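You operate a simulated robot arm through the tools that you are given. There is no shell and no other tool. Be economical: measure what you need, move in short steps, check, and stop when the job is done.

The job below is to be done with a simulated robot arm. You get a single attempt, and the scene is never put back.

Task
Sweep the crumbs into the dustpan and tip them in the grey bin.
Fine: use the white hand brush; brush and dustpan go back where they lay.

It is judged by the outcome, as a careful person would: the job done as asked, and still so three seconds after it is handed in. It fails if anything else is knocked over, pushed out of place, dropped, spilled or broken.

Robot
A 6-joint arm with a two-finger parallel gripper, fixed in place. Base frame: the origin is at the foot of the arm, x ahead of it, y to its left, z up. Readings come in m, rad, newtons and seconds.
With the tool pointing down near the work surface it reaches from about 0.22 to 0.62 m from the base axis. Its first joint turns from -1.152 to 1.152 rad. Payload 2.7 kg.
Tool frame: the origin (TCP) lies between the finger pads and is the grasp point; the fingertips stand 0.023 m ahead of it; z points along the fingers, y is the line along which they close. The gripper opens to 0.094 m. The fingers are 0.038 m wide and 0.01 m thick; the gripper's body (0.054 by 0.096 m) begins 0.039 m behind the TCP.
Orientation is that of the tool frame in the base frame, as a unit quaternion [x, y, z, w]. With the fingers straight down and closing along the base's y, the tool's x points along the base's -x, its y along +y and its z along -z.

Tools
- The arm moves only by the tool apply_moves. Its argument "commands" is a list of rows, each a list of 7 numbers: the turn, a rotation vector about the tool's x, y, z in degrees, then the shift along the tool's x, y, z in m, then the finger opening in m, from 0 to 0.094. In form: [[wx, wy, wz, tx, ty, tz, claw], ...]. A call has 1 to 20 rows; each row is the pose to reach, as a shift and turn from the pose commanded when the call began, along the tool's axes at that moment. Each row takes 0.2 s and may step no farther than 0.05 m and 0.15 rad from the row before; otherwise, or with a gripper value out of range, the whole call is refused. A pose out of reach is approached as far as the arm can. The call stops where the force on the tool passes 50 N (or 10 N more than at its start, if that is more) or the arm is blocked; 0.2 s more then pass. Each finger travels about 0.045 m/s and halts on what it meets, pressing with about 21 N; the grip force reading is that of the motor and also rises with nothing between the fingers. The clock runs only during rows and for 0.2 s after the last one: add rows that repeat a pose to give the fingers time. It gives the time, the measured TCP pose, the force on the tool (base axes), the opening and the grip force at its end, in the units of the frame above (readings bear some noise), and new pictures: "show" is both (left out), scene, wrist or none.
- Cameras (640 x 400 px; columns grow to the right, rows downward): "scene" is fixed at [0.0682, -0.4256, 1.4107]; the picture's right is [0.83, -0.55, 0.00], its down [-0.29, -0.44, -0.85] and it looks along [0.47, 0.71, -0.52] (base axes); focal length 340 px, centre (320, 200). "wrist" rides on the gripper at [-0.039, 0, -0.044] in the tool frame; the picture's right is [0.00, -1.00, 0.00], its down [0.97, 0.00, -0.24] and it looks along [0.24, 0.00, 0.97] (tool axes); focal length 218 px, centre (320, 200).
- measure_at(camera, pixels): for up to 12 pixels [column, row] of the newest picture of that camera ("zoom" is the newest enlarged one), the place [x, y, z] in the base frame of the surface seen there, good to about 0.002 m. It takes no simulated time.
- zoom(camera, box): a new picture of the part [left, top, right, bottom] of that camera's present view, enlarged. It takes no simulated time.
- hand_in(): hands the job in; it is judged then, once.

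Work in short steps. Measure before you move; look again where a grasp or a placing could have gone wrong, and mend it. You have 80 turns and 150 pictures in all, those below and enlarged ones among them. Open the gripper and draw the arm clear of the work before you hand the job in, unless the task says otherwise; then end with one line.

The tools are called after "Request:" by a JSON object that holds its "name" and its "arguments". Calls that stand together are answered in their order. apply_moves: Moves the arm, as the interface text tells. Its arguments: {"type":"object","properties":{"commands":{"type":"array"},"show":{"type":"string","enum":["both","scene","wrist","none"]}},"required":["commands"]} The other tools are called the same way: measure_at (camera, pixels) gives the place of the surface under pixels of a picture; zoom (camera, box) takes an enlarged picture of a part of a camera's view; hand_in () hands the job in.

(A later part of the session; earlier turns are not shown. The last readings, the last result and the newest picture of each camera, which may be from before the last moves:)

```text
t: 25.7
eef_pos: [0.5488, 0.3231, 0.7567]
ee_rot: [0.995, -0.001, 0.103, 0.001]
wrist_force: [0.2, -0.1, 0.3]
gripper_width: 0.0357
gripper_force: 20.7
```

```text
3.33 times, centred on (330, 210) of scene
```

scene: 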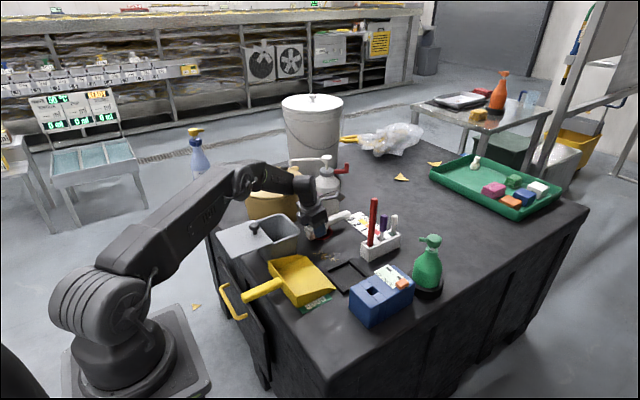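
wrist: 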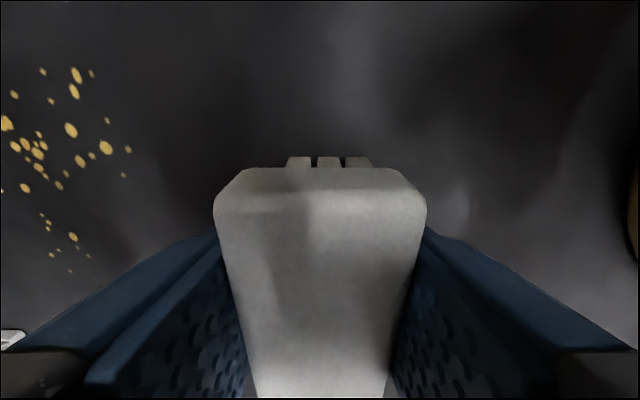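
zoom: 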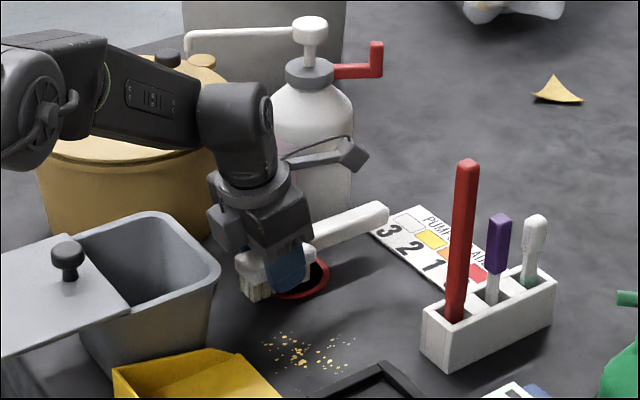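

Brush is held (36 mm). First a gathering stroke in −y: lift, set down at y≈0.29 with head x 0.504–0.572, sweep slowly to y≈0.233.

Request:
{"name": "apply_moves", "arguments": {"commands": [[0, 0, 0, 0.0042, 0, -0.0196, 0.02], [0, 0, 0, 0.0083, 0, -0.0391, 0.02], [0, 0, 0, -0.0064, 0.01, -0.0422, 0.02], [0, 0, 0, -0.0105, 0.033, -0.0227, 0.02], [0, 0, 0, -0.0148, 0.033, -0.0026, 0.02], [0, 0, 0, -0.0148, 0.033, -0.0026, 0.02], [0, 0, 0, -0.0148, 0.043, -0.0026, 0.02], [0, 0, 0, -0.0148, 0.053, -0.0026, 0.02], [0, 0, 0, -0.0148, 0.063, -0.0026, 0.02]], "show": "both"}}

Request:
{"name": "zoom", "arguments": {"camera": "scene", "box": [280, 200, 390, 290]}}

```text
t: 27.7
eef_pos: [0.533, 0.2607, 0.7573]
ee_rot: [0.995, -0.002, 0.103, 0.001]
wrist_force: [-0.4, 0.6, -0.3]
gripper_width: 0.0355
gripper_force: 20.6
```

scene: 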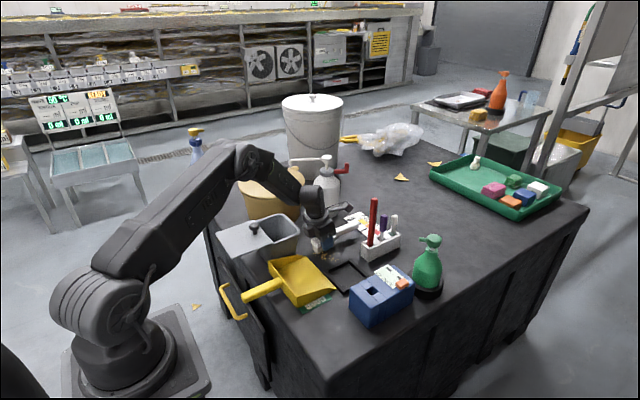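
wrist: 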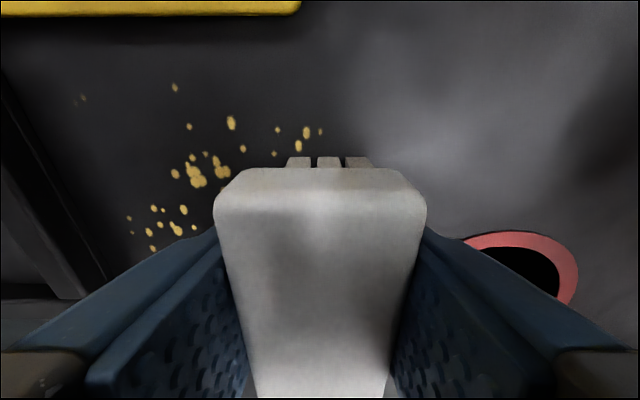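

```text
4.44 times, centred on (335, 245) of scene
```

zoom: 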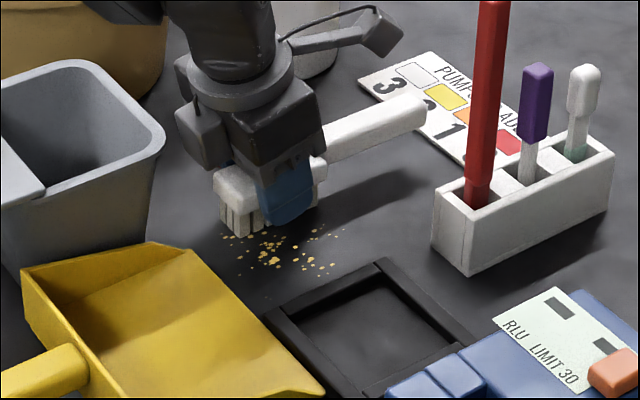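

Crumbs are moving with the brush, but a few lie nearer than the head's front end (wrist px (300,135)). I lift, shift 22 mm toward the base, and repeat the −y stroke from y≈0.29.

Request:
{"name": "apply_moves", "arguments": {"commands": [[0, 0, 0, 0.0021, -0.003, -0.0098, 0.02], [0, 0, 0, -0.0194, -0.03, -0.0144, 0.02], [0, 0, 0, -0.0215, -0.03, -0.0046, 0.02], [0, 0, 0, -0.0215, -0.03, -0.0046, 0.02], [0, 0, 0, -0.0215, -0.02, -0.0046, 0.02], [0, 0, 0, -0.0215, -0.01, -0.0046, 0.02], [0, 0, 0, -0.0215, 0.0, -0.0046, 0.02], [0, 0, 0, -0.0215, 0.01, -0.0046, 0.02], [0, 0, 0, -0.0215, 0.02, -0.0046, 0.02], [0, 0, 0, -0.0215, 0.028, -0.0046, 0.02]], "show": "both"}}

Request:
{"name": "zoom", "arguments": {"camera": "scene", "box": [280, 220, 390, 290]}}

```text
t: 28.9
eef_pos: [0.5181, 0.2894, 0.7642]
ee_rot: [0.993, -0.001, 0.114, -0.009]
wrist_force: [3.3, -0.9, -0.5]
gripper_width: 0.0358
gripper_force: 21.1
stopped in row 5: the force on the tool passed its limit (the readings are from after the stop); the commanded pose is now the measured one
```

scene: 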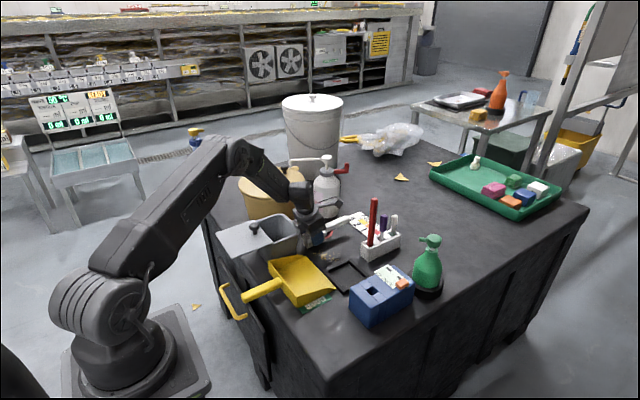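
wrist: 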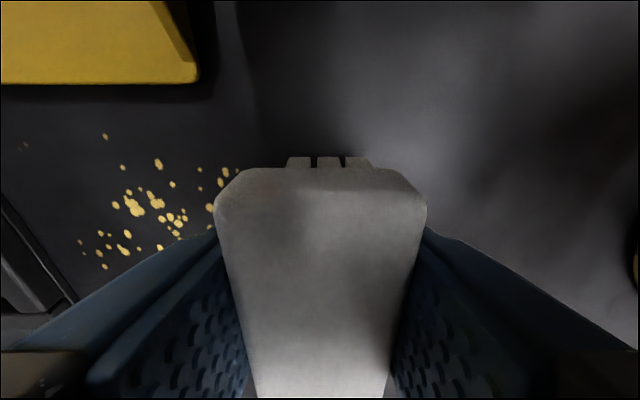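

```text
5.71 times, centred on (335, 255) of scene
```

zoom: 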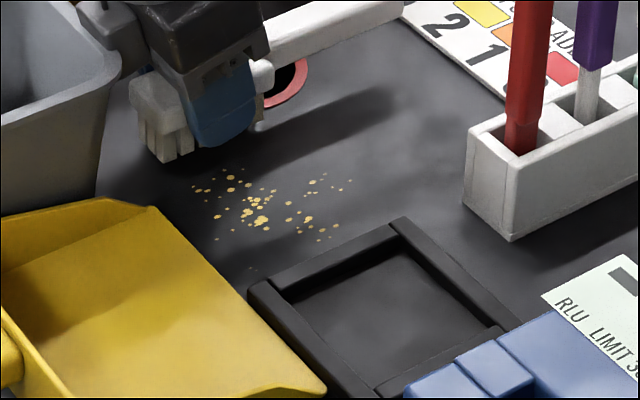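

The camera housing touched the bin rim, so the TCP must stay at x ≥ 0.53 there. Before planning the main stroke I measure the red stick, pen holder, blue box and the crumb extremes.

Request:
{"name": "measure_at", "arguments": {"camera": "scene", "pixels": [[373, 201], [369, 245], [376, 220], [362, 258], [385, 285], [355, 300], [372, 283], [410, 278], [396, 268], [254, 226], [299, 231], [290, 215]]}}

Request:
{"name": "measure_at", "arguments": {"camera": "zoom", "pixels": [[195, 186], [217, 239], [231, 176], [250, 210], [262, 221], [321, 240], [350, 181], [325, 174], [308, 218], [254, 268], [340, 190], [275, 190]]}}

```text
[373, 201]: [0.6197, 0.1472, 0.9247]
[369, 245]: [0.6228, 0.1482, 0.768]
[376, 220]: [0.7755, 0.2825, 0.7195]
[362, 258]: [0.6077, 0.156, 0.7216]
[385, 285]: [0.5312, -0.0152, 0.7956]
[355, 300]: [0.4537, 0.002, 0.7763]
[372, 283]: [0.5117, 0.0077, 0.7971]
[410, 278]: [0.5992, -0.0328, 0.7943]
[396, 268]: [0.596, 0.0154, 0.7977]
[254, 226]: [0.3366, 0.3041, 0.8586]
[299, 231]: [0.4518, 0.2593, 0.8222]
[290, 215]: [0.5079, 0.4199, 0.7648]
```

```text
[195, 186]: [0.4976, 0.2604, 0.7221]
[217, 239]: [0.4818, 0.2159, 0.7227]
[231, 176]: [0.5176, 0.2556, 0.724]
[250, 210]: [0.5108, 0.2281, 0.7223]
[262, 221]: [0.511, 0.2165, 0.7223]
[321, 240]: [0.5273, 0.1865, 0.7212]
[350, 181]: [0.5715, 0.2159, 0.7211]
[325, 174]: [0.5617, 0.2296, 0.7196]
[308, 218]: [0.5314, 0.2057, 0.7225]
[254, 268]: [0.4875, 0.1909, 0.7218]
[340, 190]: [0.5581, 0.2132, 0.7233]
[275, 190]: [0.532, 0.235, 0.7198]
```

Crumb positions look nearly unchanged; I repeat the same enlarged crop as before the stroke to compare.

Request:
{"name": "zoom", "arguments": {"camera": "scene", "box": [300, 240, 356, 275]}}

```text
11.43 times, centred on (328, 258) of scene
```

zoom: 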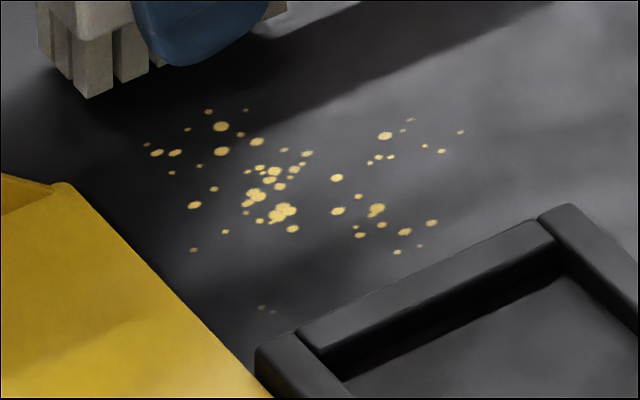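

The picture is identical: the stroke passed above the crumbs without moving them, so the bristles were riding a little too high. I restore the tilt, move back to x≈0.535 and lower gently to find the table by force.

Request:
{"name": "apply_moves", "arguments": {"commands": [[-0.5, -0.5, 0, 0.0184, 0, -0.0039, 0.02], [-1, -1.1, 0, 0.0184, 0, -0.0039, 0.02], [-1, -1.1, 0, 0.0155, 0, 0.0084, 0.02], [-1, -1.1, 0, 0.0146, 0, 0.0123, 0.02], [-1, -1.1, 0, 0.0144, 0, 0.0132, 0.02], [-1, -1.1, 0, 0.0144, 0, 0.0132, 0.02]], "show": "scene"}}

Request:
{"name": "zoom", "arguments": {"camera": "scene", "box": [290, 215, 356, 256]}}

```text
t: 30.3
eef_pos: [0.536, 0.2912, 0.7551]
ee_rot: [0.994, -0.002, 0.109, -0.001]
wrist_force: [1.6, -2.5, 18.1]
gripper_width: 0.0361
gripper_force: 20.7
```

scene: 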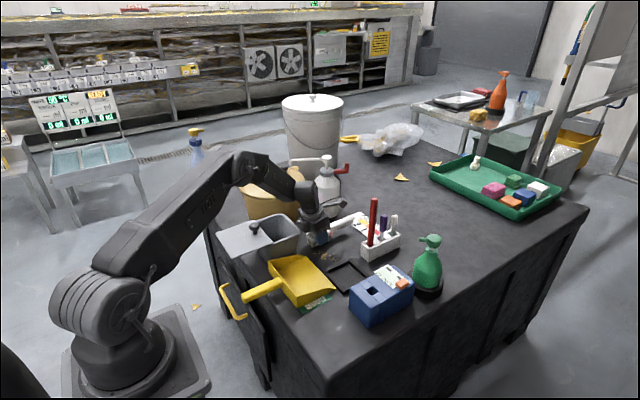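

```text
9.70 times, centred on (323, 236) of scene
```

zoom: 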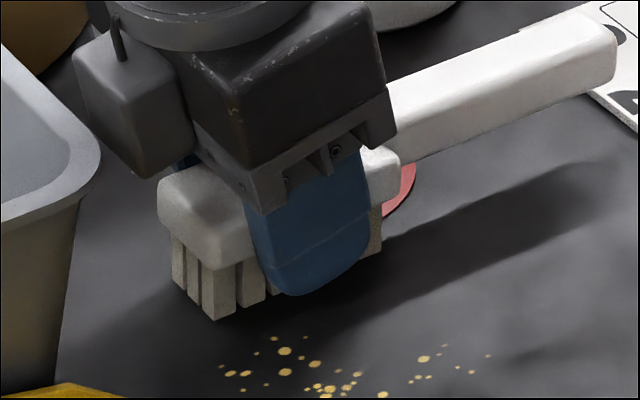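

Contact now (18 N upward on the tool). I repeat the −y stroke pressed lightly, to y≈0.242, and check whether the crumbs move.

Request:
{"name": "apply_moves", "arguments": {"commands": [[0, 0, 0, 0, 0.012, 0, 0.02], [0, 0, 0, 0, 0.024, 0, 0.02], [0, 0, 0, 0, 0.036, 0, 0.02], [0, 0, 0, 0, 0.048, 0, 0.02]], "show": "both"}}

Request:
{"name": "zoom", "arguments": {"camera": "scene", "box": [300, 240, 356, 275]}}

```text
t: 31.3
eef_pos: [0.535, 0.2424, 0.7557]
ee_rot: [0.994, -0.002, 0.107, -0.001]
wrist_force: [0.9, 7.1, 18.6]
gripper_width: 0.0356
gripper_force: 21.6
```

scene: 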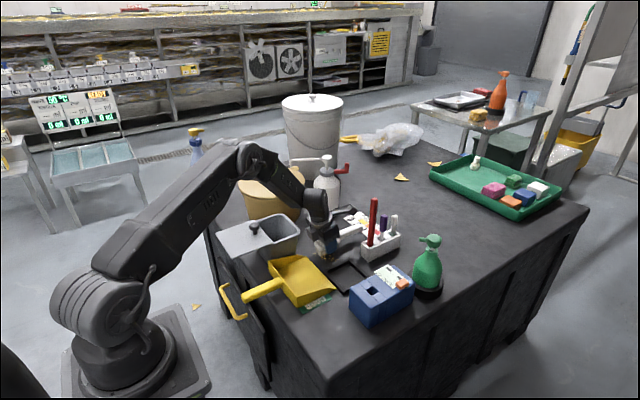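
wrist: 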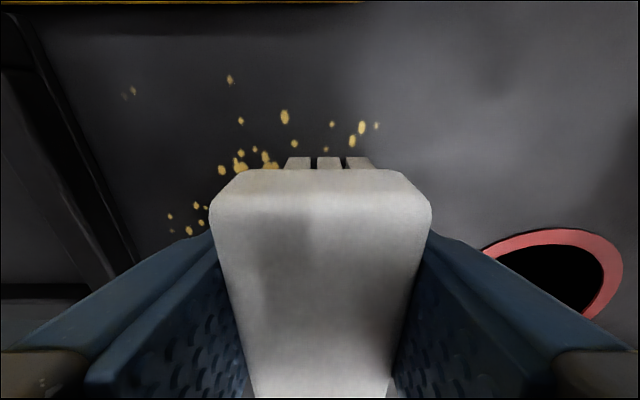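

```text
11.43 times, centred on (328, 258) of scene
```

zoom: 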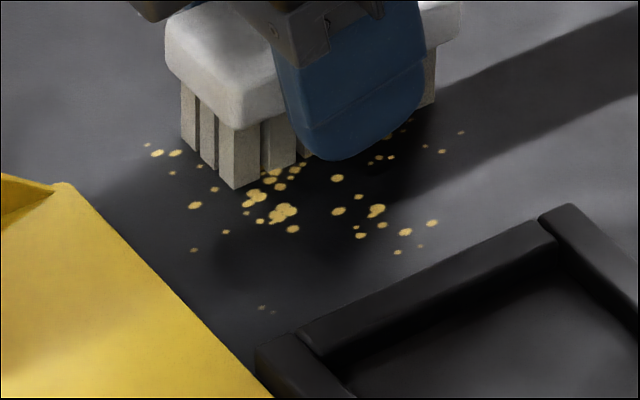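

Visible crumbs have not shifted. I lift the brush away to see what happened to those it passed over.

Request:
{"name": "apply_moves", "arguments": {"commands": [[0, 0, 0, 0.004, 0, -0.02, 0.02], [0, 0, 0, 0.008, -0.02, -0.04, 0.02], [0, 0, 0, 0.012, -0.05, -0.06, 0.02], [0, 0, 0, 0.012, -0.05, -0.06, 0.02]], "show": "scene"}}

Request:
{"name": "zoom", "arguments": {"camera": "scene", "box": [300, 240, 356, 275]}}

```text
t: 32.3
eef_pos: [0.5339, 0.2941, 0.8143]
ee_rot: [0.994, -0.002, 0.105, 0.0]
wrist_force: [-0.2, 0.3, -1.3]
gripper_width: 0.0357
gripper_force: 21.3
```

scene: 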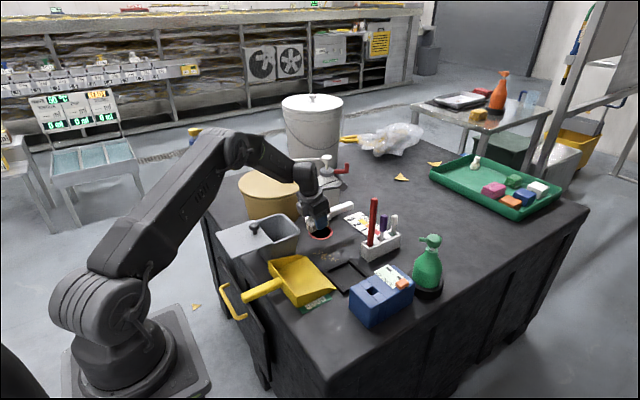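

```text
11.43 times, centred on (328, 258) of scene
```

zoom: 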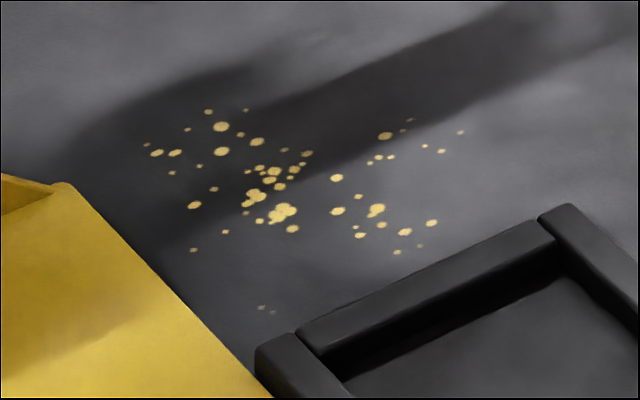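

The crumbs didn't react to a cross stroke. I now do a real stroke toward the pan: pressed on the table from x≈0.575 along y≈0.202, lifting ~8 mm over the lip (x 0.466), ending inside the pan.

Request:
{"name": "apply_moves", "arguments": {"commands": [[0, 0, 0, 0.0196, 0.045, 0.0042, 0.02], [0, 0, 0, 0.0401, 0.09, 0.0086, 0.02], [0, 0, 0, 0.0307, 0.092, 0.0526, 0.02], [0, 0, 0, 0.0279, 0.092, 0.0658, 0.02], [0, 0, 0, 0.0132, 0.092, 0.0626, 0.02], [0, 0, 0, -0.0014, 0.092, 0.0595, 0.02], [0, 0, 0, -0.0161, 0.092, 0.0564, 0.02], [0, 0, 0, -0.0308, 0.092, 0.0532, 0.02], [0, 0, 0, -0.0435, 0.092, 0.0505, 0.02], [0, 0, 0, -0.0457, 0.092, 0.0414, 0.02], [0, 0, 0, -0.0643, 0.092, 0.0374, 0.02], [0, 0, 0, -0.0839, 0.092, 0.0332, 0.02], [0, 0, 0, -0.1034, 0.092, 0.029, 0.02]], "show": "both"}}

Request:
{"name": "zoom", "arguments": {"camera": "scene", "box": [270, 230, 370, 300]}}

```text
t: 35.1
eef_pos: [0.4385, 0.1983, 0.7648]
ee_rot: [0.994, -0.002, 0.106, 0.0]
wrist_force: [-1.0, 0.6, -1.1]
gripper_width: 0.0354
gripper_force: 21.2
```

scene: 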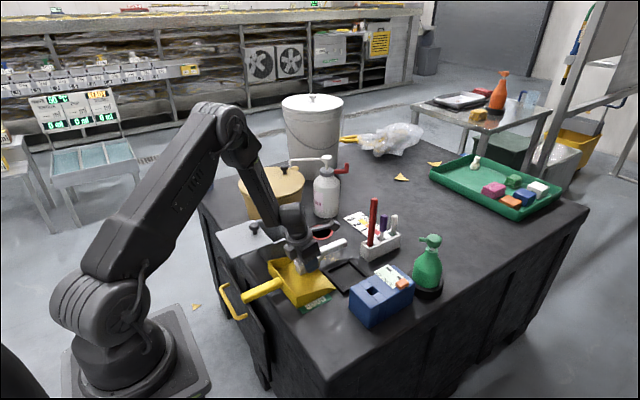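
wrist: 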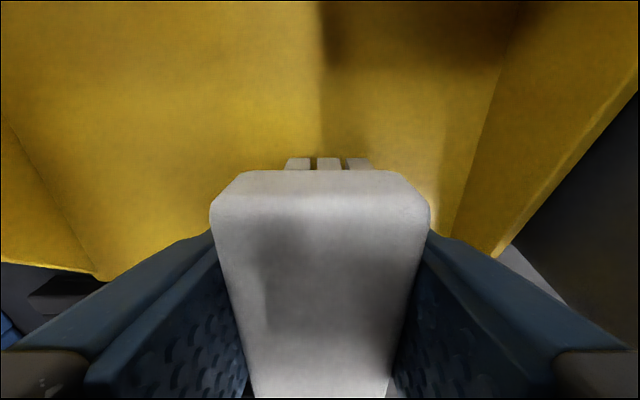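

```text
5.71 times, centred on (320, 265) of scene
```

zoom: 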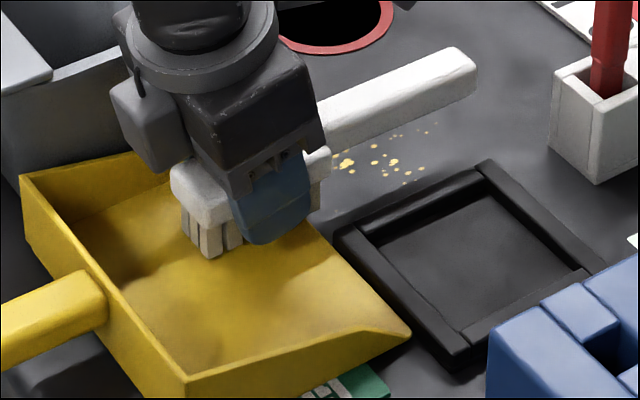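

I lift the brush straight up to see the crumbs and the pan interior.

Request:
{"name": "apply_moves", "arguments": {"commands": [[0, 0, 0, 0.0084, 0, -0.039, 0.02], [0, 0, 0, 0.0167, 0, -0.078, 0.02], [0, 0, 0, 0.025, 0, -0.117, 0.02], [0, 0, 0, 0.025, 0, -0.117, 0.02]], "show": "both"}}

Request:
{"name": "zoom", "arguments": {"camera": "scene", "box": [280, 230, 376, 290]}}

```text
t: 36.1
eef_pos: [0.4378, 0.1984, 0.8826]
ee_rot: [0.995, -0.001, 0.104, 0.0]
wrist_force: [0.4, -0.2, -2.4]
gripper_width: 0.0357
gripper_force: 20.9
```

scene: 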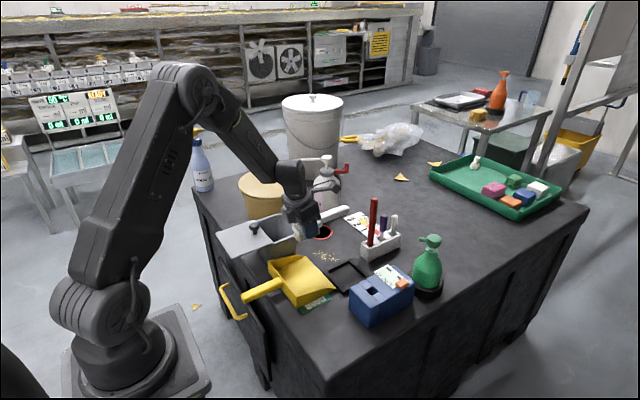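
wrist: 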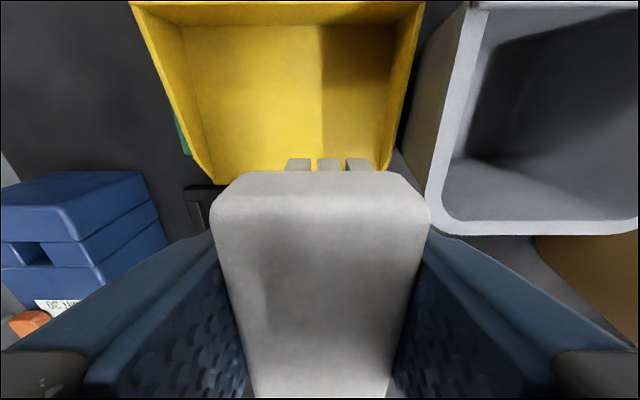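

```text
6.67 times, centred on (328, 260) of scene
```

zoom: 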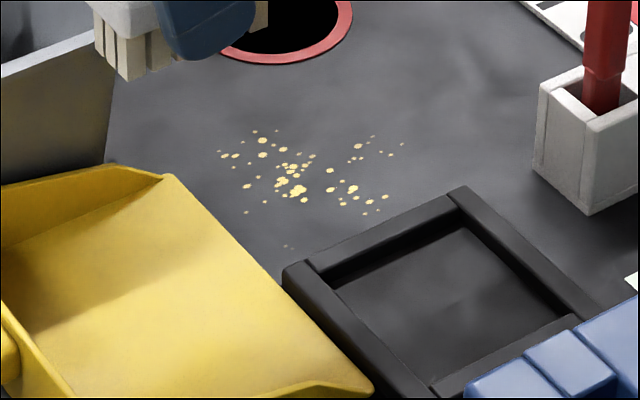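

Still unchanged; that stroke ran off-centre of the patch (its middle is at about (0.517, 0.222)). I stroke again through the middle: y≈0.222, then easing to y≈0.198 past the lip.

Request:
{"name": "apply_moves", "arguments": {"commands": [[0, 0, 0, 0.0409, -0.008, 0.0241, 0.02], [0, 0, 0, 0.0817, -0.016, 0.0482, 0.02], [0, 0, 0, 0.1226, -0.0235, 0.0722, 0.02], [0, 0, 0, 0.1201, -0.0235, 0.1177, 0.02], [0, 0, 0, 0.1124, -0.0235, 0.1539, 0.02], [0, 0, 0, 0.0977, -0.0235, 0.1507, 0.02], [0, 0, 0, 0.083, -0.0235, 0.1476, 0.02], [0, 0, 0, 0.0684, -0.0235, 0.1445, 0.02], [0, 0, 0, 0.0537, -0.0235, 0.1413, 0.02], [0, 0, 0, 0.039, -0.0235, 0.1382, 0.02]], "show": "wrist"}}

Request:
{"name": "zoom", "arguments": {"camera": "scene", "box": [280, 230, 376, 290]}}

```text
t: 38.3
eef_pos: [0.5048, 0.2243, 0.7587]
ee_rot: [0.994, -0.001, 0.105, -0.001]
wrist_force: [0.5, 1.0, -0.4]
gripper_width: 0.0354
gripper_force: 21.0
```

wrist: 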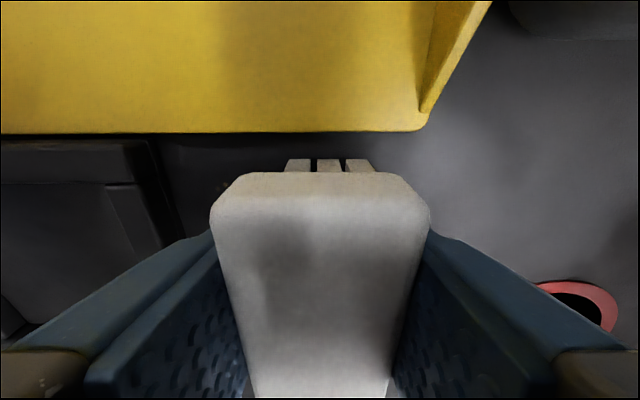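

```text
6.67 times, centred on (328, 260) of scene
```

zoom: 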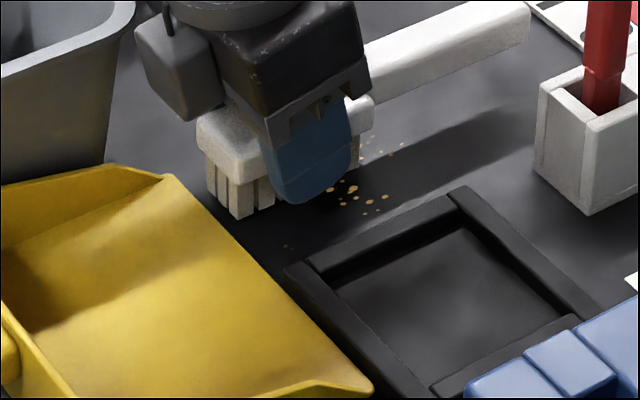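

Force shows −0.4 N at z 0.7587: the bristles were hovering a couple of millimetres. I go back behind the crumbs and lower until I feel the table.

Request:
{"name": "apply_moves", "arguments": {"commands": [[0, 0, 0, 0.0042, 0, -0.0196, 0.02], [0, 0, 0, 0.0443, 0, -0.0161, 0.02], [0, 0, 0, 0.0805, 0, -0.0033, 0.02], [0, 0, 0, 0.0763, 0, 0.0163, 0.02], [0, 0, 0, 0.0757, 0, 0.0192, 0.02], [0, 0, 0, 0.0756, 0, 0.0197, 0.02]], "show": "none"}}

```text
t: 39.7
eef_pos: [0.5842, 0.2229, 0.7556]
ee_rot: [0.994, -0.001, 0.107, -0.001]
wrist_force: [-2.1, -0.3, 6.7]
gripper_width: 0.0358
gripper_force: 20.8
```

Contact at 6.7 N. Now I stroke toward the lip, holding contact, and read the force near the lip.

Request:
{"name": "apply_moves", "arguments": {"commands": [[0, 0, 0, -0.0147, 0, -0.0027, 0.02], [0, 0, 0, -0.0293, 0, -0.0059, 0.02], [0, 0, 0, -0.044, 0, -0.0091, 0.02], [0, 0, 0, -0.0586, 0, -0.0123, 0.02], [0, 0, 0, -0.0733, 0, -0.0155, 0.02], [0, 0, 0, -0.078, 0, -0.0165, 0.02]], "show": "wrist"}}

Request:
{"name": "zoom", "arguments": {"camera": "scene", "box": [280, 230, 376, 290]}}

```text
t: 41.1
eef_pos: [0.5049, 0.2245, 0.7558]
ee_rot: [0.994, -0.001, 0.106, -0.001]
wrist_force: [6.7, -0.5, 17.9]
gripper_width: 0.0358
gripper_force: 21.1
```

wrist: 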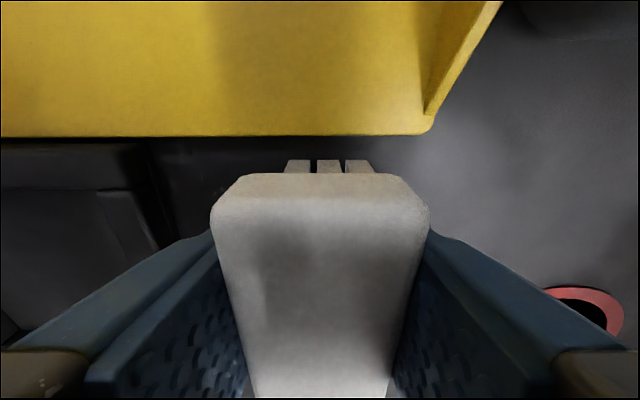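

```text
6.67 times, centred on (328, 260) of scene
```

zoom: 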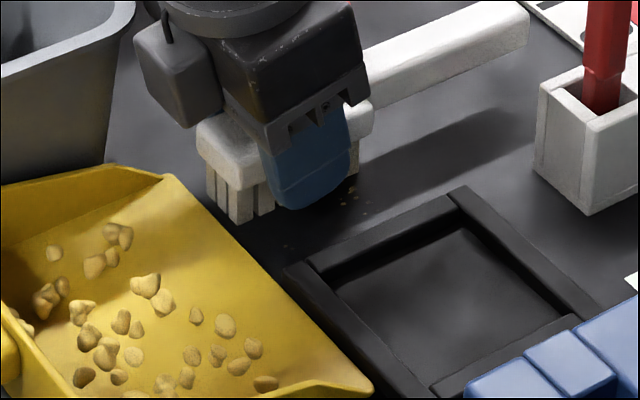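

The crumbs have gone into the pan. I lift the brush to check for leftovers near (350,195) of the zoom.

Request:
{"name": "apply_moves", "arguments": {"commands": [[0, 0, 0, 0.0084, 0, -0.039, 0.02], [0, 0, 0, 0.04, -0.02, -0.07, 0.02], [0, 0, 0, 0.05, -0.06, -0.08, 0.02], [0, 0, 0, 0.05, -0.06, -0.08, 0.02]], "show": "both"}}

Request:
{"name": "zoom", "arguments": {"camera": "scene", "box": [270, 230, 376, 300]}}

```text
t: 42.1
eef_pos: [0.5348, 0.2847, 0.8423]
ee_rot: [0.995, -0.002, 0.105, 0.0]
wrist_force: [-0.4, 0.0, -0.6]
gripper_width: 0.0358
gripper_force: 21.2
```

scene: 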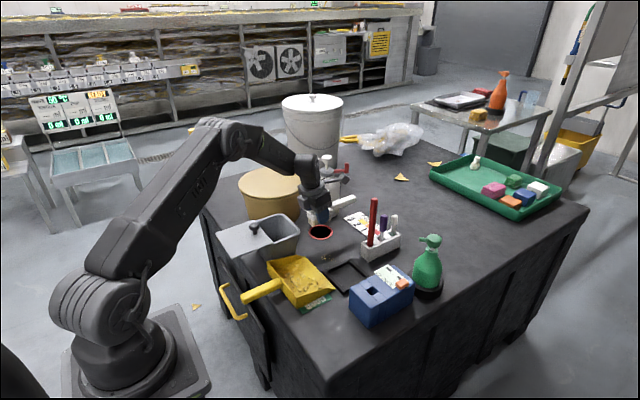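
wrist: 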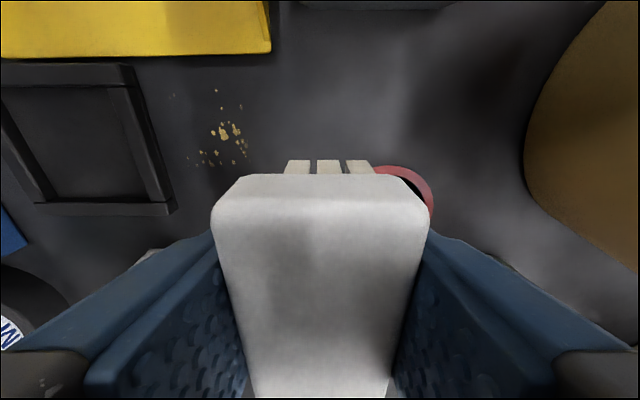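

```text
5.71 times, centred on (323, 265) of scene
```

zoom: 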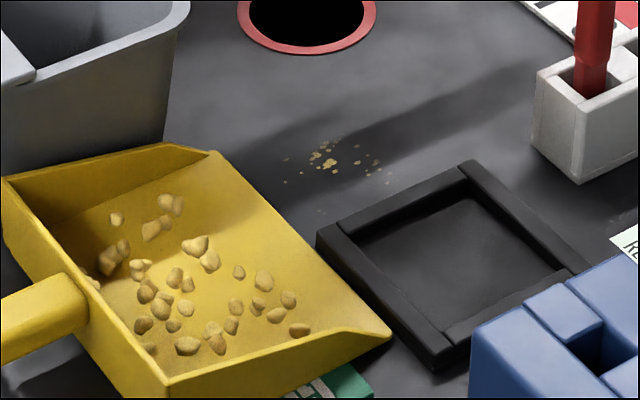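

Faint residue remains on the table, so I repeat the pressed stroke along y≈0.206: first go behind it and make contact.

Request:
{"name": "apply_moves", "arguments": {"commands": [[0, 0, 0, 0.0147, 0.027, 0.0031, 0.02], [0, 0, 0, 0.0252, 0.055, 0.0258, 0.02], [0, 0, 0, 0.0346, 0.079, 0.0534, 0.02], [0, 0, 0, 0.0294, 0.079, 0.0779, 0.02], [0, 0, 0, 0.0262, 0.079, 0.0925, 0.02], [0, 0, 0, 0.0258, 0.079, 0.0947, 0.02]], "show": "none"}}

```text
t: 43.5
eef_pos: [0.5813, 0.2049, 0.7556]
ee_rot: [0.994, -0.002, 0.105, 0.001]
wrist_force: [-1.3, -0.7, 0.2]
gripper_width: 0.0355
gripper_force: 20.9
```

Barely off the table; I add 1.2 mm of pressing and stroke to the lip.

Request:
{"name": "apply_moves", "arguments": {"commands": [[0, 0, 0, -0.0003, 0, 0.0012, 0.02], [0, 0, 0, -0.015, 0, -0.002, 0.02], [0, 0, 0, -0.0296, 0, -0.0051, 0.02], [0, 0, 0, -0.0443, 0, -0.0083, 0.02], [0, 0, 0, -0.0589, 0, -0.0114, 0.02], [0, 0, 0, -0.0736, 0, -0.0146, 0.02], [0, 0, 0, -0.0765, 0, -0.0152, 0.02]], "show": "none"}}

Request:
{"name": "apply_moves", "arguments": {"commands": [[0, 0, 0, 0.0084, 0, -0.039, 0.02], [0, 0, 0, 0.04, -0.02, -0.07, 0.02], [0, 0, 0, 0.05, -0.06, -0.08, 0.02], [0, 0, 0, 0.05, -0.06, -0.08, 0.02]], "show": "wrist"}}

Request:
{"name": "zoom", "arguments": {"camera": "scene", "box": [270, 230, 376, 300]}}

```text
t: 45.1
eef_pos: [0.5042, 0.2047, 0.7555]
ee_rot: [0.994, -0.002, 0.106, -0.001]
wrist_force: [5.5, -0.4, 14.6]
gripper_width: 0.036
gripper_force: 20.8
```

```text
t: 46.1
eef_pos: [0.5355, 0.2647, 0.842]
ee_rot: [0.995, -0.002, 0.105, -0.001]
wrist_force: [0.3, -0.7, -1.1]
gripper_width: 0.0355
gripper_force: 21.4
```

wrist: 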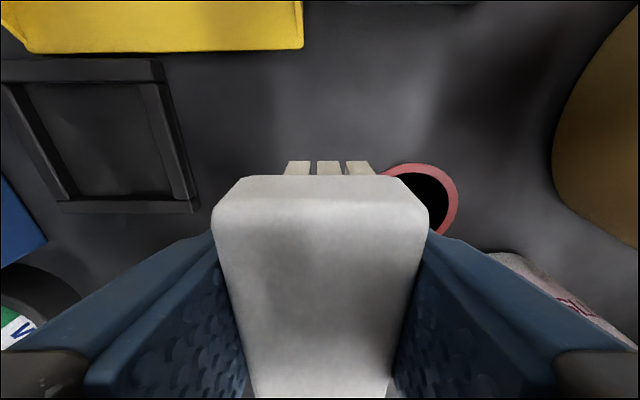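

```text
5.71 times, centred on (323, 265) of scene
```

zoom: 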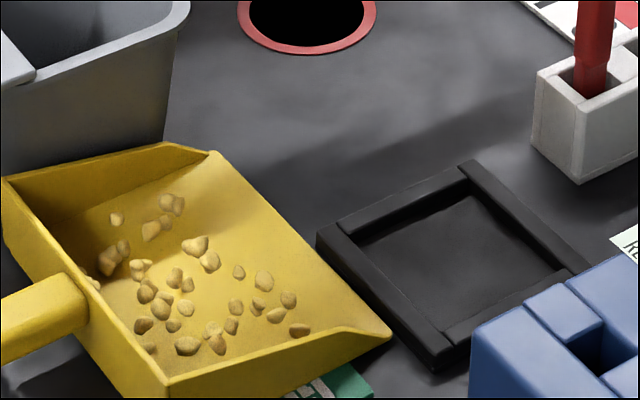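

The table is clean and the crumbs are all in the pan. I return the brush to where it lay: TCP (0.549, 0.3233, 0.757).

Request:
{"name": "apply_moves", "arguments": {"commands": [[0, 0, 0, 0.0132, -0.03, 0.0028, 0.02], [0, 0, 0, 0.0069, -0.0586, 0.0321, 0.02], [0, 0, 0, 0.0007, -0.0586, 0.0615, 0.02], [0, 0, 0, -0.0035, -0.0586, 0.081, 0.02], [0, 0, 0, -0.0045, -0.0586, 0.0854, 0.02], [0, 0, 0, -0.0045, -0.0586, 0.0854, 0.02]], "show": "scene"}}

Request:
{"name": "zoom", "arguments": {"camera": "scene", "box": [290, 195, 370, 250]}}

```text
t: 47.5
eef_pos: [0.5482, 0.3224, 0.7581]
ee_rot: [0.994, -0.002, 0.106, 0.0]
wrist_force: [-0.3, 0.4, -2.2]
gripper_width: 0.0358
gripper_force: 21.6
```

scene: 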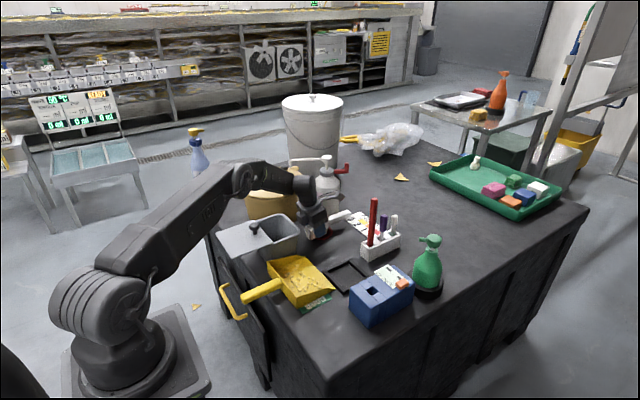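

```text
7.27 times, centred on (330, 222) of scene
```

zoom: 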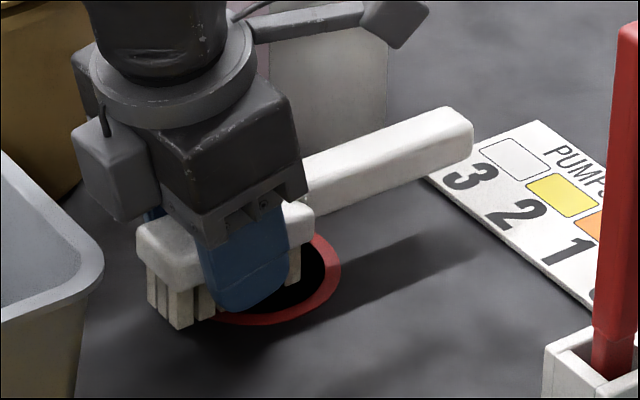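

It's right over its spot, about 1 mm high. I lower 1.5 mm, open, and back straight up.

Request:
{"name": "apply_moves", "arguments": {"commands": [[0, 0, 0, 0.0007, -0.0005, 0.0016, 0.02], [0, 0, 0, 0.0007, -0.0005, 0.0016, 0.035], [0, 0, 0, 0.0007, -0.0005, 0.0016, 0.05], [0, 0, 0, 0.0007, -0.0005, 0.0016, 0.065], [0, 0, 0, 0.0007, -0.0005, 0.0016, 0.07], [0, 0, 0, 0.0047, -0.0005, -0.018, 0.07], [0, 0, 0, 0.0131, -0.0005, -0.057, 0.07], [0, 0, 0, 0.0215, -0.0005, -0.096, 0.07], [0, 0, 0, 0.0299, -0.0005, -0.135, 0.07], [0, 0, 0, 0.0299, -0.0005, -0.135, 0.07]], "show": "both"}}

Request:
{"name": "zoom", "arguments": {"camera": "scene", "box": [290, 195, 420, 276]}}

Request:
{"name": "measure_at", "arguments": {"camera": "wrist", "pixels": [[302, 126], [340, 126], [304, 203], [340, 203], [321, 165], [313, 225], [335, 225]]}}

```text
t: 49.7
eef_pos: [0.5487, 0.3238, 0.8966]
ee_rot: [0.994, -0.002, 0.105, 0.001]
wrist_force: [0.6, 0.0, -0.6]
gripper_width: 0.0697
gripper_force: 0.0
```

scene: 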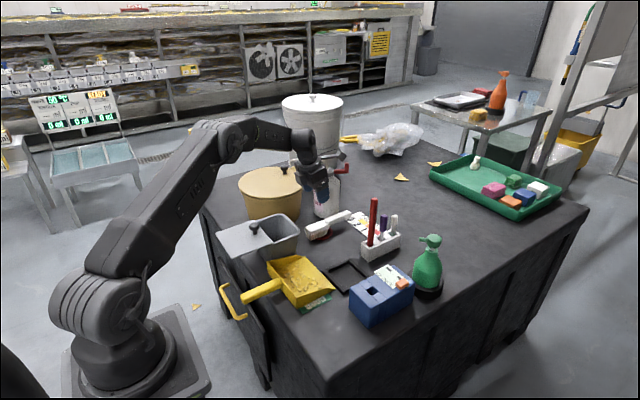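
wrist: 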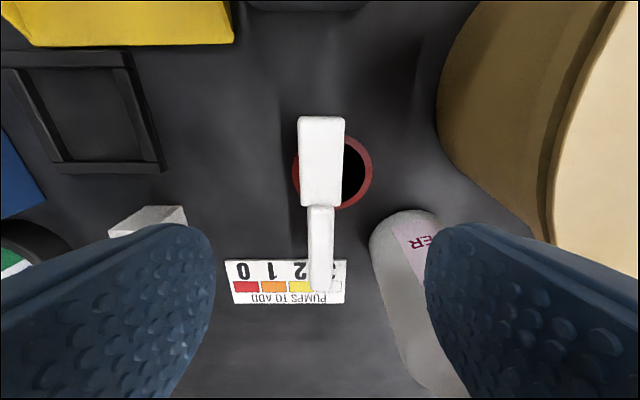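

```text
4.92 times, centred on (355, 236) of scene
```

zoom: 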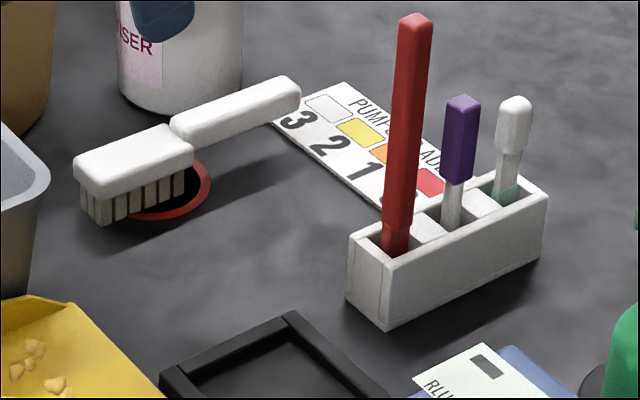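

```text
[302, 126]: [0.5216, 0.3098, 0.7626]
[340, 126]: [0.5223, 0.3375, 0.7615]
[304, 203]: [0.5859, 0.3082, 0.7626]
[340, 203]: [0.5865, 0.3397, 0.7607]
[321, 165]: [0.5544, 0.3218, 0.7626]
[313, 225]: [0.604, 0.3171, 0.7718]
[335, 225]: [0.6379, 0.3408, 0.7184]
```

Brush is back within about 2 mm of its original place. Next the pan: I rise, level the tool and turn back 180°, so I can grip the handle as before.

Request:
{"name": "apply_moves", "arguments": {"commands": [[0, -3, 0, -0.0266, 0.0175, -0.0312, 0.07], [0, -6, 0, -0.0531, 0.035, -0.0625, 0.07], [0, -9, 0, -0.0797, 0.0525, -0.0937, 0.07], [0, -12, 0, -0.1062, 0.07, -0.125, 0.07], [0, -12, 0, -0.1062, 0.07, -0.125, 0.07]], "show": "none"}}

Request:
{"name": "apply_moves", "arguments": {"commands": [[0, 0, 8, 0, 0, 0, 0.07], [0, 0, 16, 0, 0, 0, 0.07], [0, 0, 24, 0, 0, 0, 0.07], [0, 0, 32, 0, 0, 0, 0.07], [0, 0, 40, 0, 0, 0, 0.07], [0, 0, 48, 0, 0, 0, 0.07], [0, 0, 56, 0, 0, 0, 0.07], [0, 0, 64, 0, 0, 0, 0.07], [0, 0, 72, 0, 0, 0, 0.07], [0, 0, 80, 0, 0, 0, 0.07], [0, 0, 88, 0, 0, 0, 0.07], [0, 0, 96, 0, 0, 0, 0.07], [0, 0, 104, 0, 0, 0, 0.07], [0, 0, 112, 0, 0, 0, 0.07], [0, 0, 120, 0, 0, 0, 0.07], [0, 0, 128, 0, 0, 0, 0.07], [0, 0, 136, 0, 0, 0, 0.07], [0, 0, 144, 0, 0, 0, 0.07], [0, 0, 152, 0, 0, 0, 0.07], [0, 0, 160, 0, 0, 0, 0.07]], "show": "none"}}

```text
t: 50.9
eef_pos: [0.4174, 0.2517, 0.9969]
ee_rot: [1.0, -0.002, 0.001, 0.0]
wrist_force: [0.8, 0.1, 0.0]
gripper_width: 0.0703
gripper_force: 0.0
```

```text
t: 55.1
eef_pos: [0.4194, 0.2537, 0.9966]
ee_rot: [-0.172, 0.985, 0.0, 0.001]
wrist_force: [0.2, 1.0, -0.5]
gripper_width: 0.0701
gripper_force: 0.1
```

I finish the turn while moving above the pan handle at (0.309, 0.1755).

Request:
{"name": "apply_moves", "arguments": {"commands": [[0, 0, 5, 0.0325, -0.0089, 0.0317, 0.07], [0, 0, 10, 0.065, -0.0179, 0.0635, 0.07], [0, 0, 15, 0.0975, -0.0268, 0.0952, 0.07], [0, 0, 19.8, 0.13, -0.0357, 0.127, 0.07], [0, 0, 19.8, 0.13, -0.0357, 0.127, 0.07]], "show": "both"}}

Request:
{"name": "measure_at", "arguments": {"camera": "wrist", "pixels": [[309, 160], [339, 160], [324, 160], [312, 240], [337, 240]]}}

```text
t: 56.3
eef_pos: [0.3101, 0.1771, 0.8697]
ee_rot: [0.0, 1.0, 0.0, 0.002]
wrist_force: [0.9, -0.2, -0.6]
gripper_width: 0.0701
gripper_force: 0.1
```

scene: 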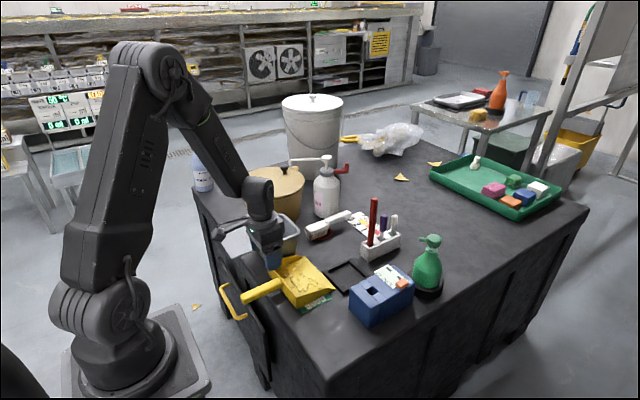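
wrist: 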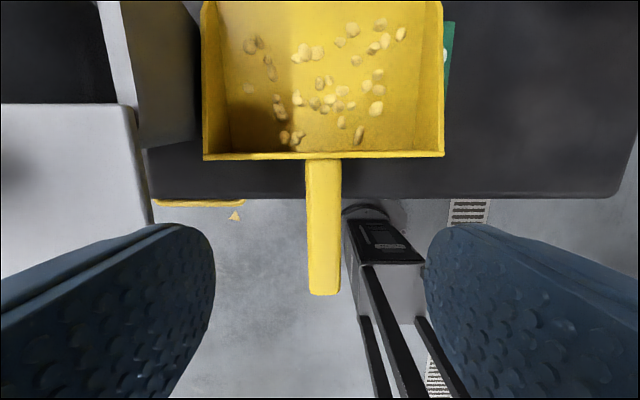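

```text
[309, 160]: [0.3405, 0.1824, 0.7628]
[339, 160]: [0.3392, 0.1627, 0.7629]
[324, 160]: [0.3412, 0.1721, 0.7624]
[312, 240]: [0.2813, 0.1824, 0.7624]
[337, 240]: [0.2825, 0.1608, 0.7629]
```

Handle centre is y≈0.1725. I descend to (0.3085, 0.174, 0.7545) and grip.

Request:
{"name": "apply_moves", "arguments": {"commands": [[0, 0, 0, 0.001, -0.003, 0.04, 0.07], [0, 0, 0, 0.001, -0.003, 0.08, 0.07], [0, 0, 0, 0.001, -0.003, 0.1152, 0.07], [0, 0, 0, 0.001, -0.003, 0.1152, 0.05], [0, 0, 0, 0.001, -0.003, 0.1152, 0.03], [0, 0, 0, 0.001, -0.003, 0.1152, 0.01], [0, 0, 0, 0.001, -0.003, 0.1152, 0.01], [0, 0, 0, 0.001, -0.003, 0.1152, 0.01]], "show": "none"}}

Request:
{"name": "apply_moves", "arguments": {"commands": [[0, 0, 0, 0, 0, -0.003, 0.01], [0, 0, 0, 0.003, -0.006, -0.008, 0.01], [0, 0, 0, 0.006, -0.012, -0.014, 0.01], [0, 0, 0, 0.006, -0.012, -0.03, 0.01], [0, 0, 0, 0.006, -0.012, -0.06, 0.01], [0, 0, 0, 0.006, -0.012, -0.1, 0.01], [0, 0, 0, 0.006, -0.012, -0.14, 0.01], [0, 0, 0, 0.006, -0.012, -0.18, 0.01], [0, 0, 0, 0.006, -0.012, -0.22, 0.01], [0, 0, 0, 0.006, -0.012, -0.22, 0.01]], "show": "both"}}

```text
t: 58.1
eef_pos: [0.308, 0.1719, 0.7541]
ee_rot: [0.0, 1.0, -0.001, 0.0]
wrist_force: [-0.1, -0.5, 0.4]
gripper_width: 0.0257
gripper_force: 21.0
```

```text
t: 60.3
eef_pos: [0.3015, 0.1619, 0.9753]
ee_rot: [0.0, 1.0, 0.001, 0.0]
wrist_force: [-0.1, -0.2, -2.5]
gripper_width: 0.0257
gripper_force: 21.0
```

scene: 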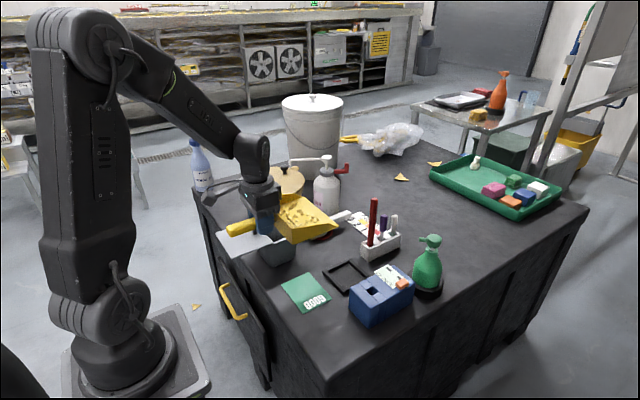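
wrist: 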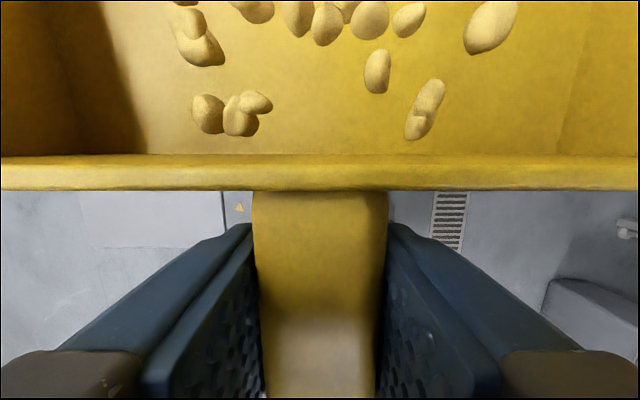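

The pan is up with all crumbs in it. I tilt it nose-up 8° and roll it slowly 35° left, so that the crumbs collect along the left wall, moving toward the bin at a safe height.

Request:
{"name": "apply_moves", "arguments": {"commands": [[0, -4, 0, -0.002, 0.01, -0.005, 0.01], [0, -8, 0, -0.004, 0.02, -0.01, 0.01], [5, -8, 0.35, -0.006, 0.03, -0.015, 0.01], [10, -7.9, 0.7, -0.008, 0.04, -0.02, 0.01], [15, -7.9, 1.05, -0.01, 0.05, -0.025, 0.01], [20, -7.85, 1.4, -0.01, 0.06, -0.025, 0.01], [25, -7.8, 1.75, -0.01, 0.07, -0.025, 0.01], [30, -7.8, 2.1, -0.01, 0.08, -0.025, 0.01], [34.9, -7.75, 2.44, -0.01, 0.08, -0.025, 0.01], [34.9, -7.75, 2.44, -0.01, 0.08, -0.025, 0.01], [34.9, -7.75, 2.44, -0.01, 0.08, -0.025, 0.01], [34.9, -7.75, 2.44, -0.01, 0.08, -0.025, 0.01]], "show": "both"}}

Request:
{"name": "zoom", "arguments": {"camera": "scene", "box": [220, 160, 360, 260]}}

```text
t: 62.9
eef_pos: [0.3106, 0.2424, 0.9986]
ee_rot: [0.021, 0.951, -0.3, 0.068]
wrist_force: [0.4, -0.1, -2.0]
gripper_width: 0.0259
gripper_force: 21.1
```

scene: 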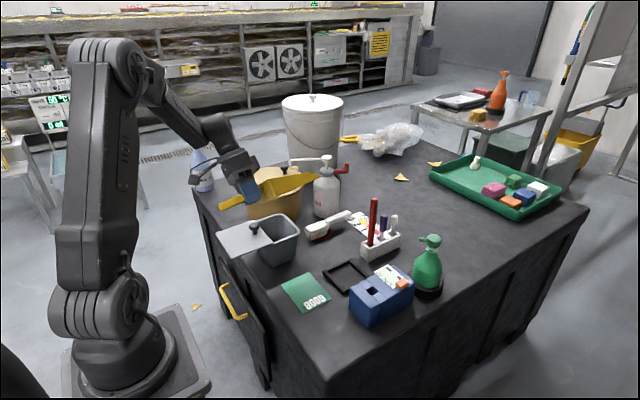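
wrist: 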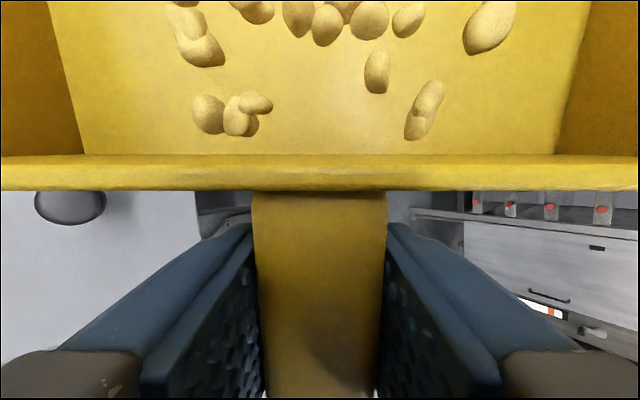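

```text
4.00 times, centred on (290, 210) of scene
```

zoom: 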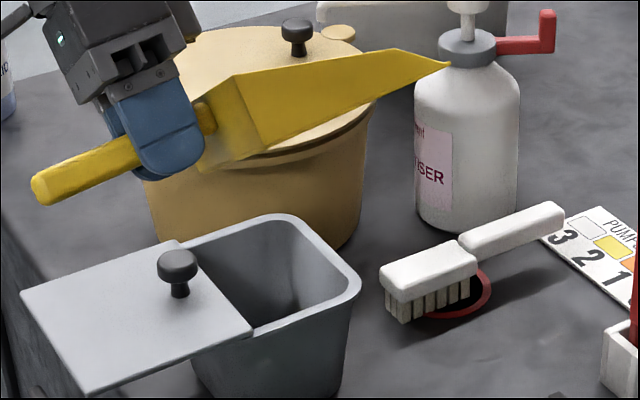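

The crumbs stay put in the pan at 35°, so they'll only leave on real tipping over the bin. I bring the mouth over the opening (corner aimed at ~(0.385,0.345)), pitching to 30° nose-down first.

Request:
{"name": "apply_moves", "arguments": {"commands": [[0, 5.19, -3.63, 0.0049, 0.0085, -0.004, 0.01], [0, 10.37, -7.27, 0.0097, 0.017, -0.008, 0.01], [0, 15.55, -10.9, 0.0146, 0.0255, -0.012, 0.01], [0, 20.7, -14.5, 0.0195, 0.034, -0.016, 0.01], [0, 25.9, -18.2, 0.0243, 0.0425, -0.02, 0.01], [0, 31.1, -21.8, 0.0292, 0.051, -0.024, 0.01], [0, 31.1, -21.8, 0.0292, 0.051, -0.024, 0.01]], "show": "both"}}

Request:
{"name": "zoom", "arguments": {"camera": "scene", "box": [210, 150, 370, 270]}}

```text
t: 64.5
eef_pos: [0.2849, 0.2949, 0.9856]
ee_rot: [-0.079, 0.921, -0.289, -0.247]
wrist_force: [-0.7, -0.2, -1.7]
gripper_width: 0.0258
gripper_force: 21.3
```

scene: 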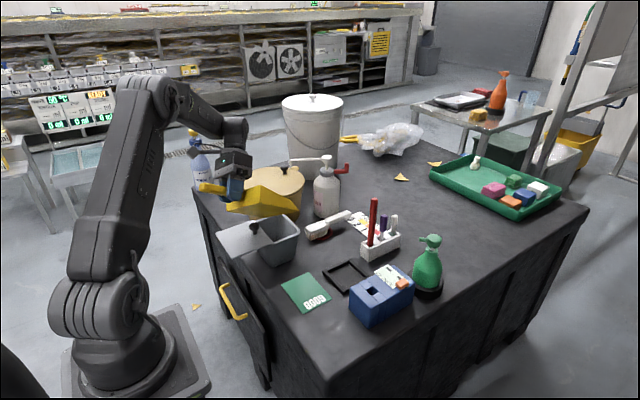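
wrist: 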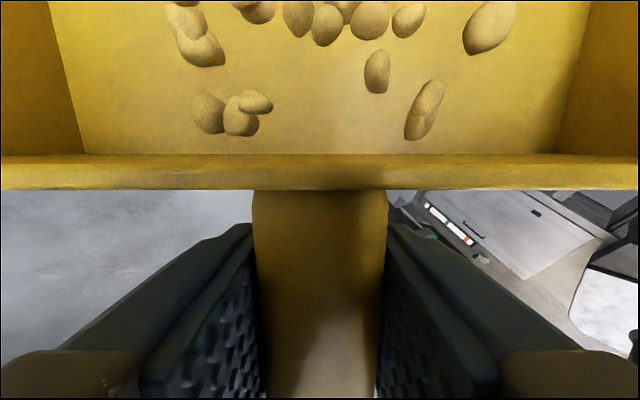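

```text
3.33 times, centred on (290, 210) of scene
```

zoom: 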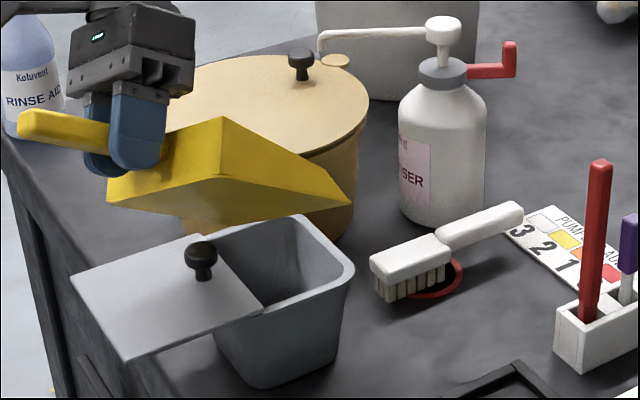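

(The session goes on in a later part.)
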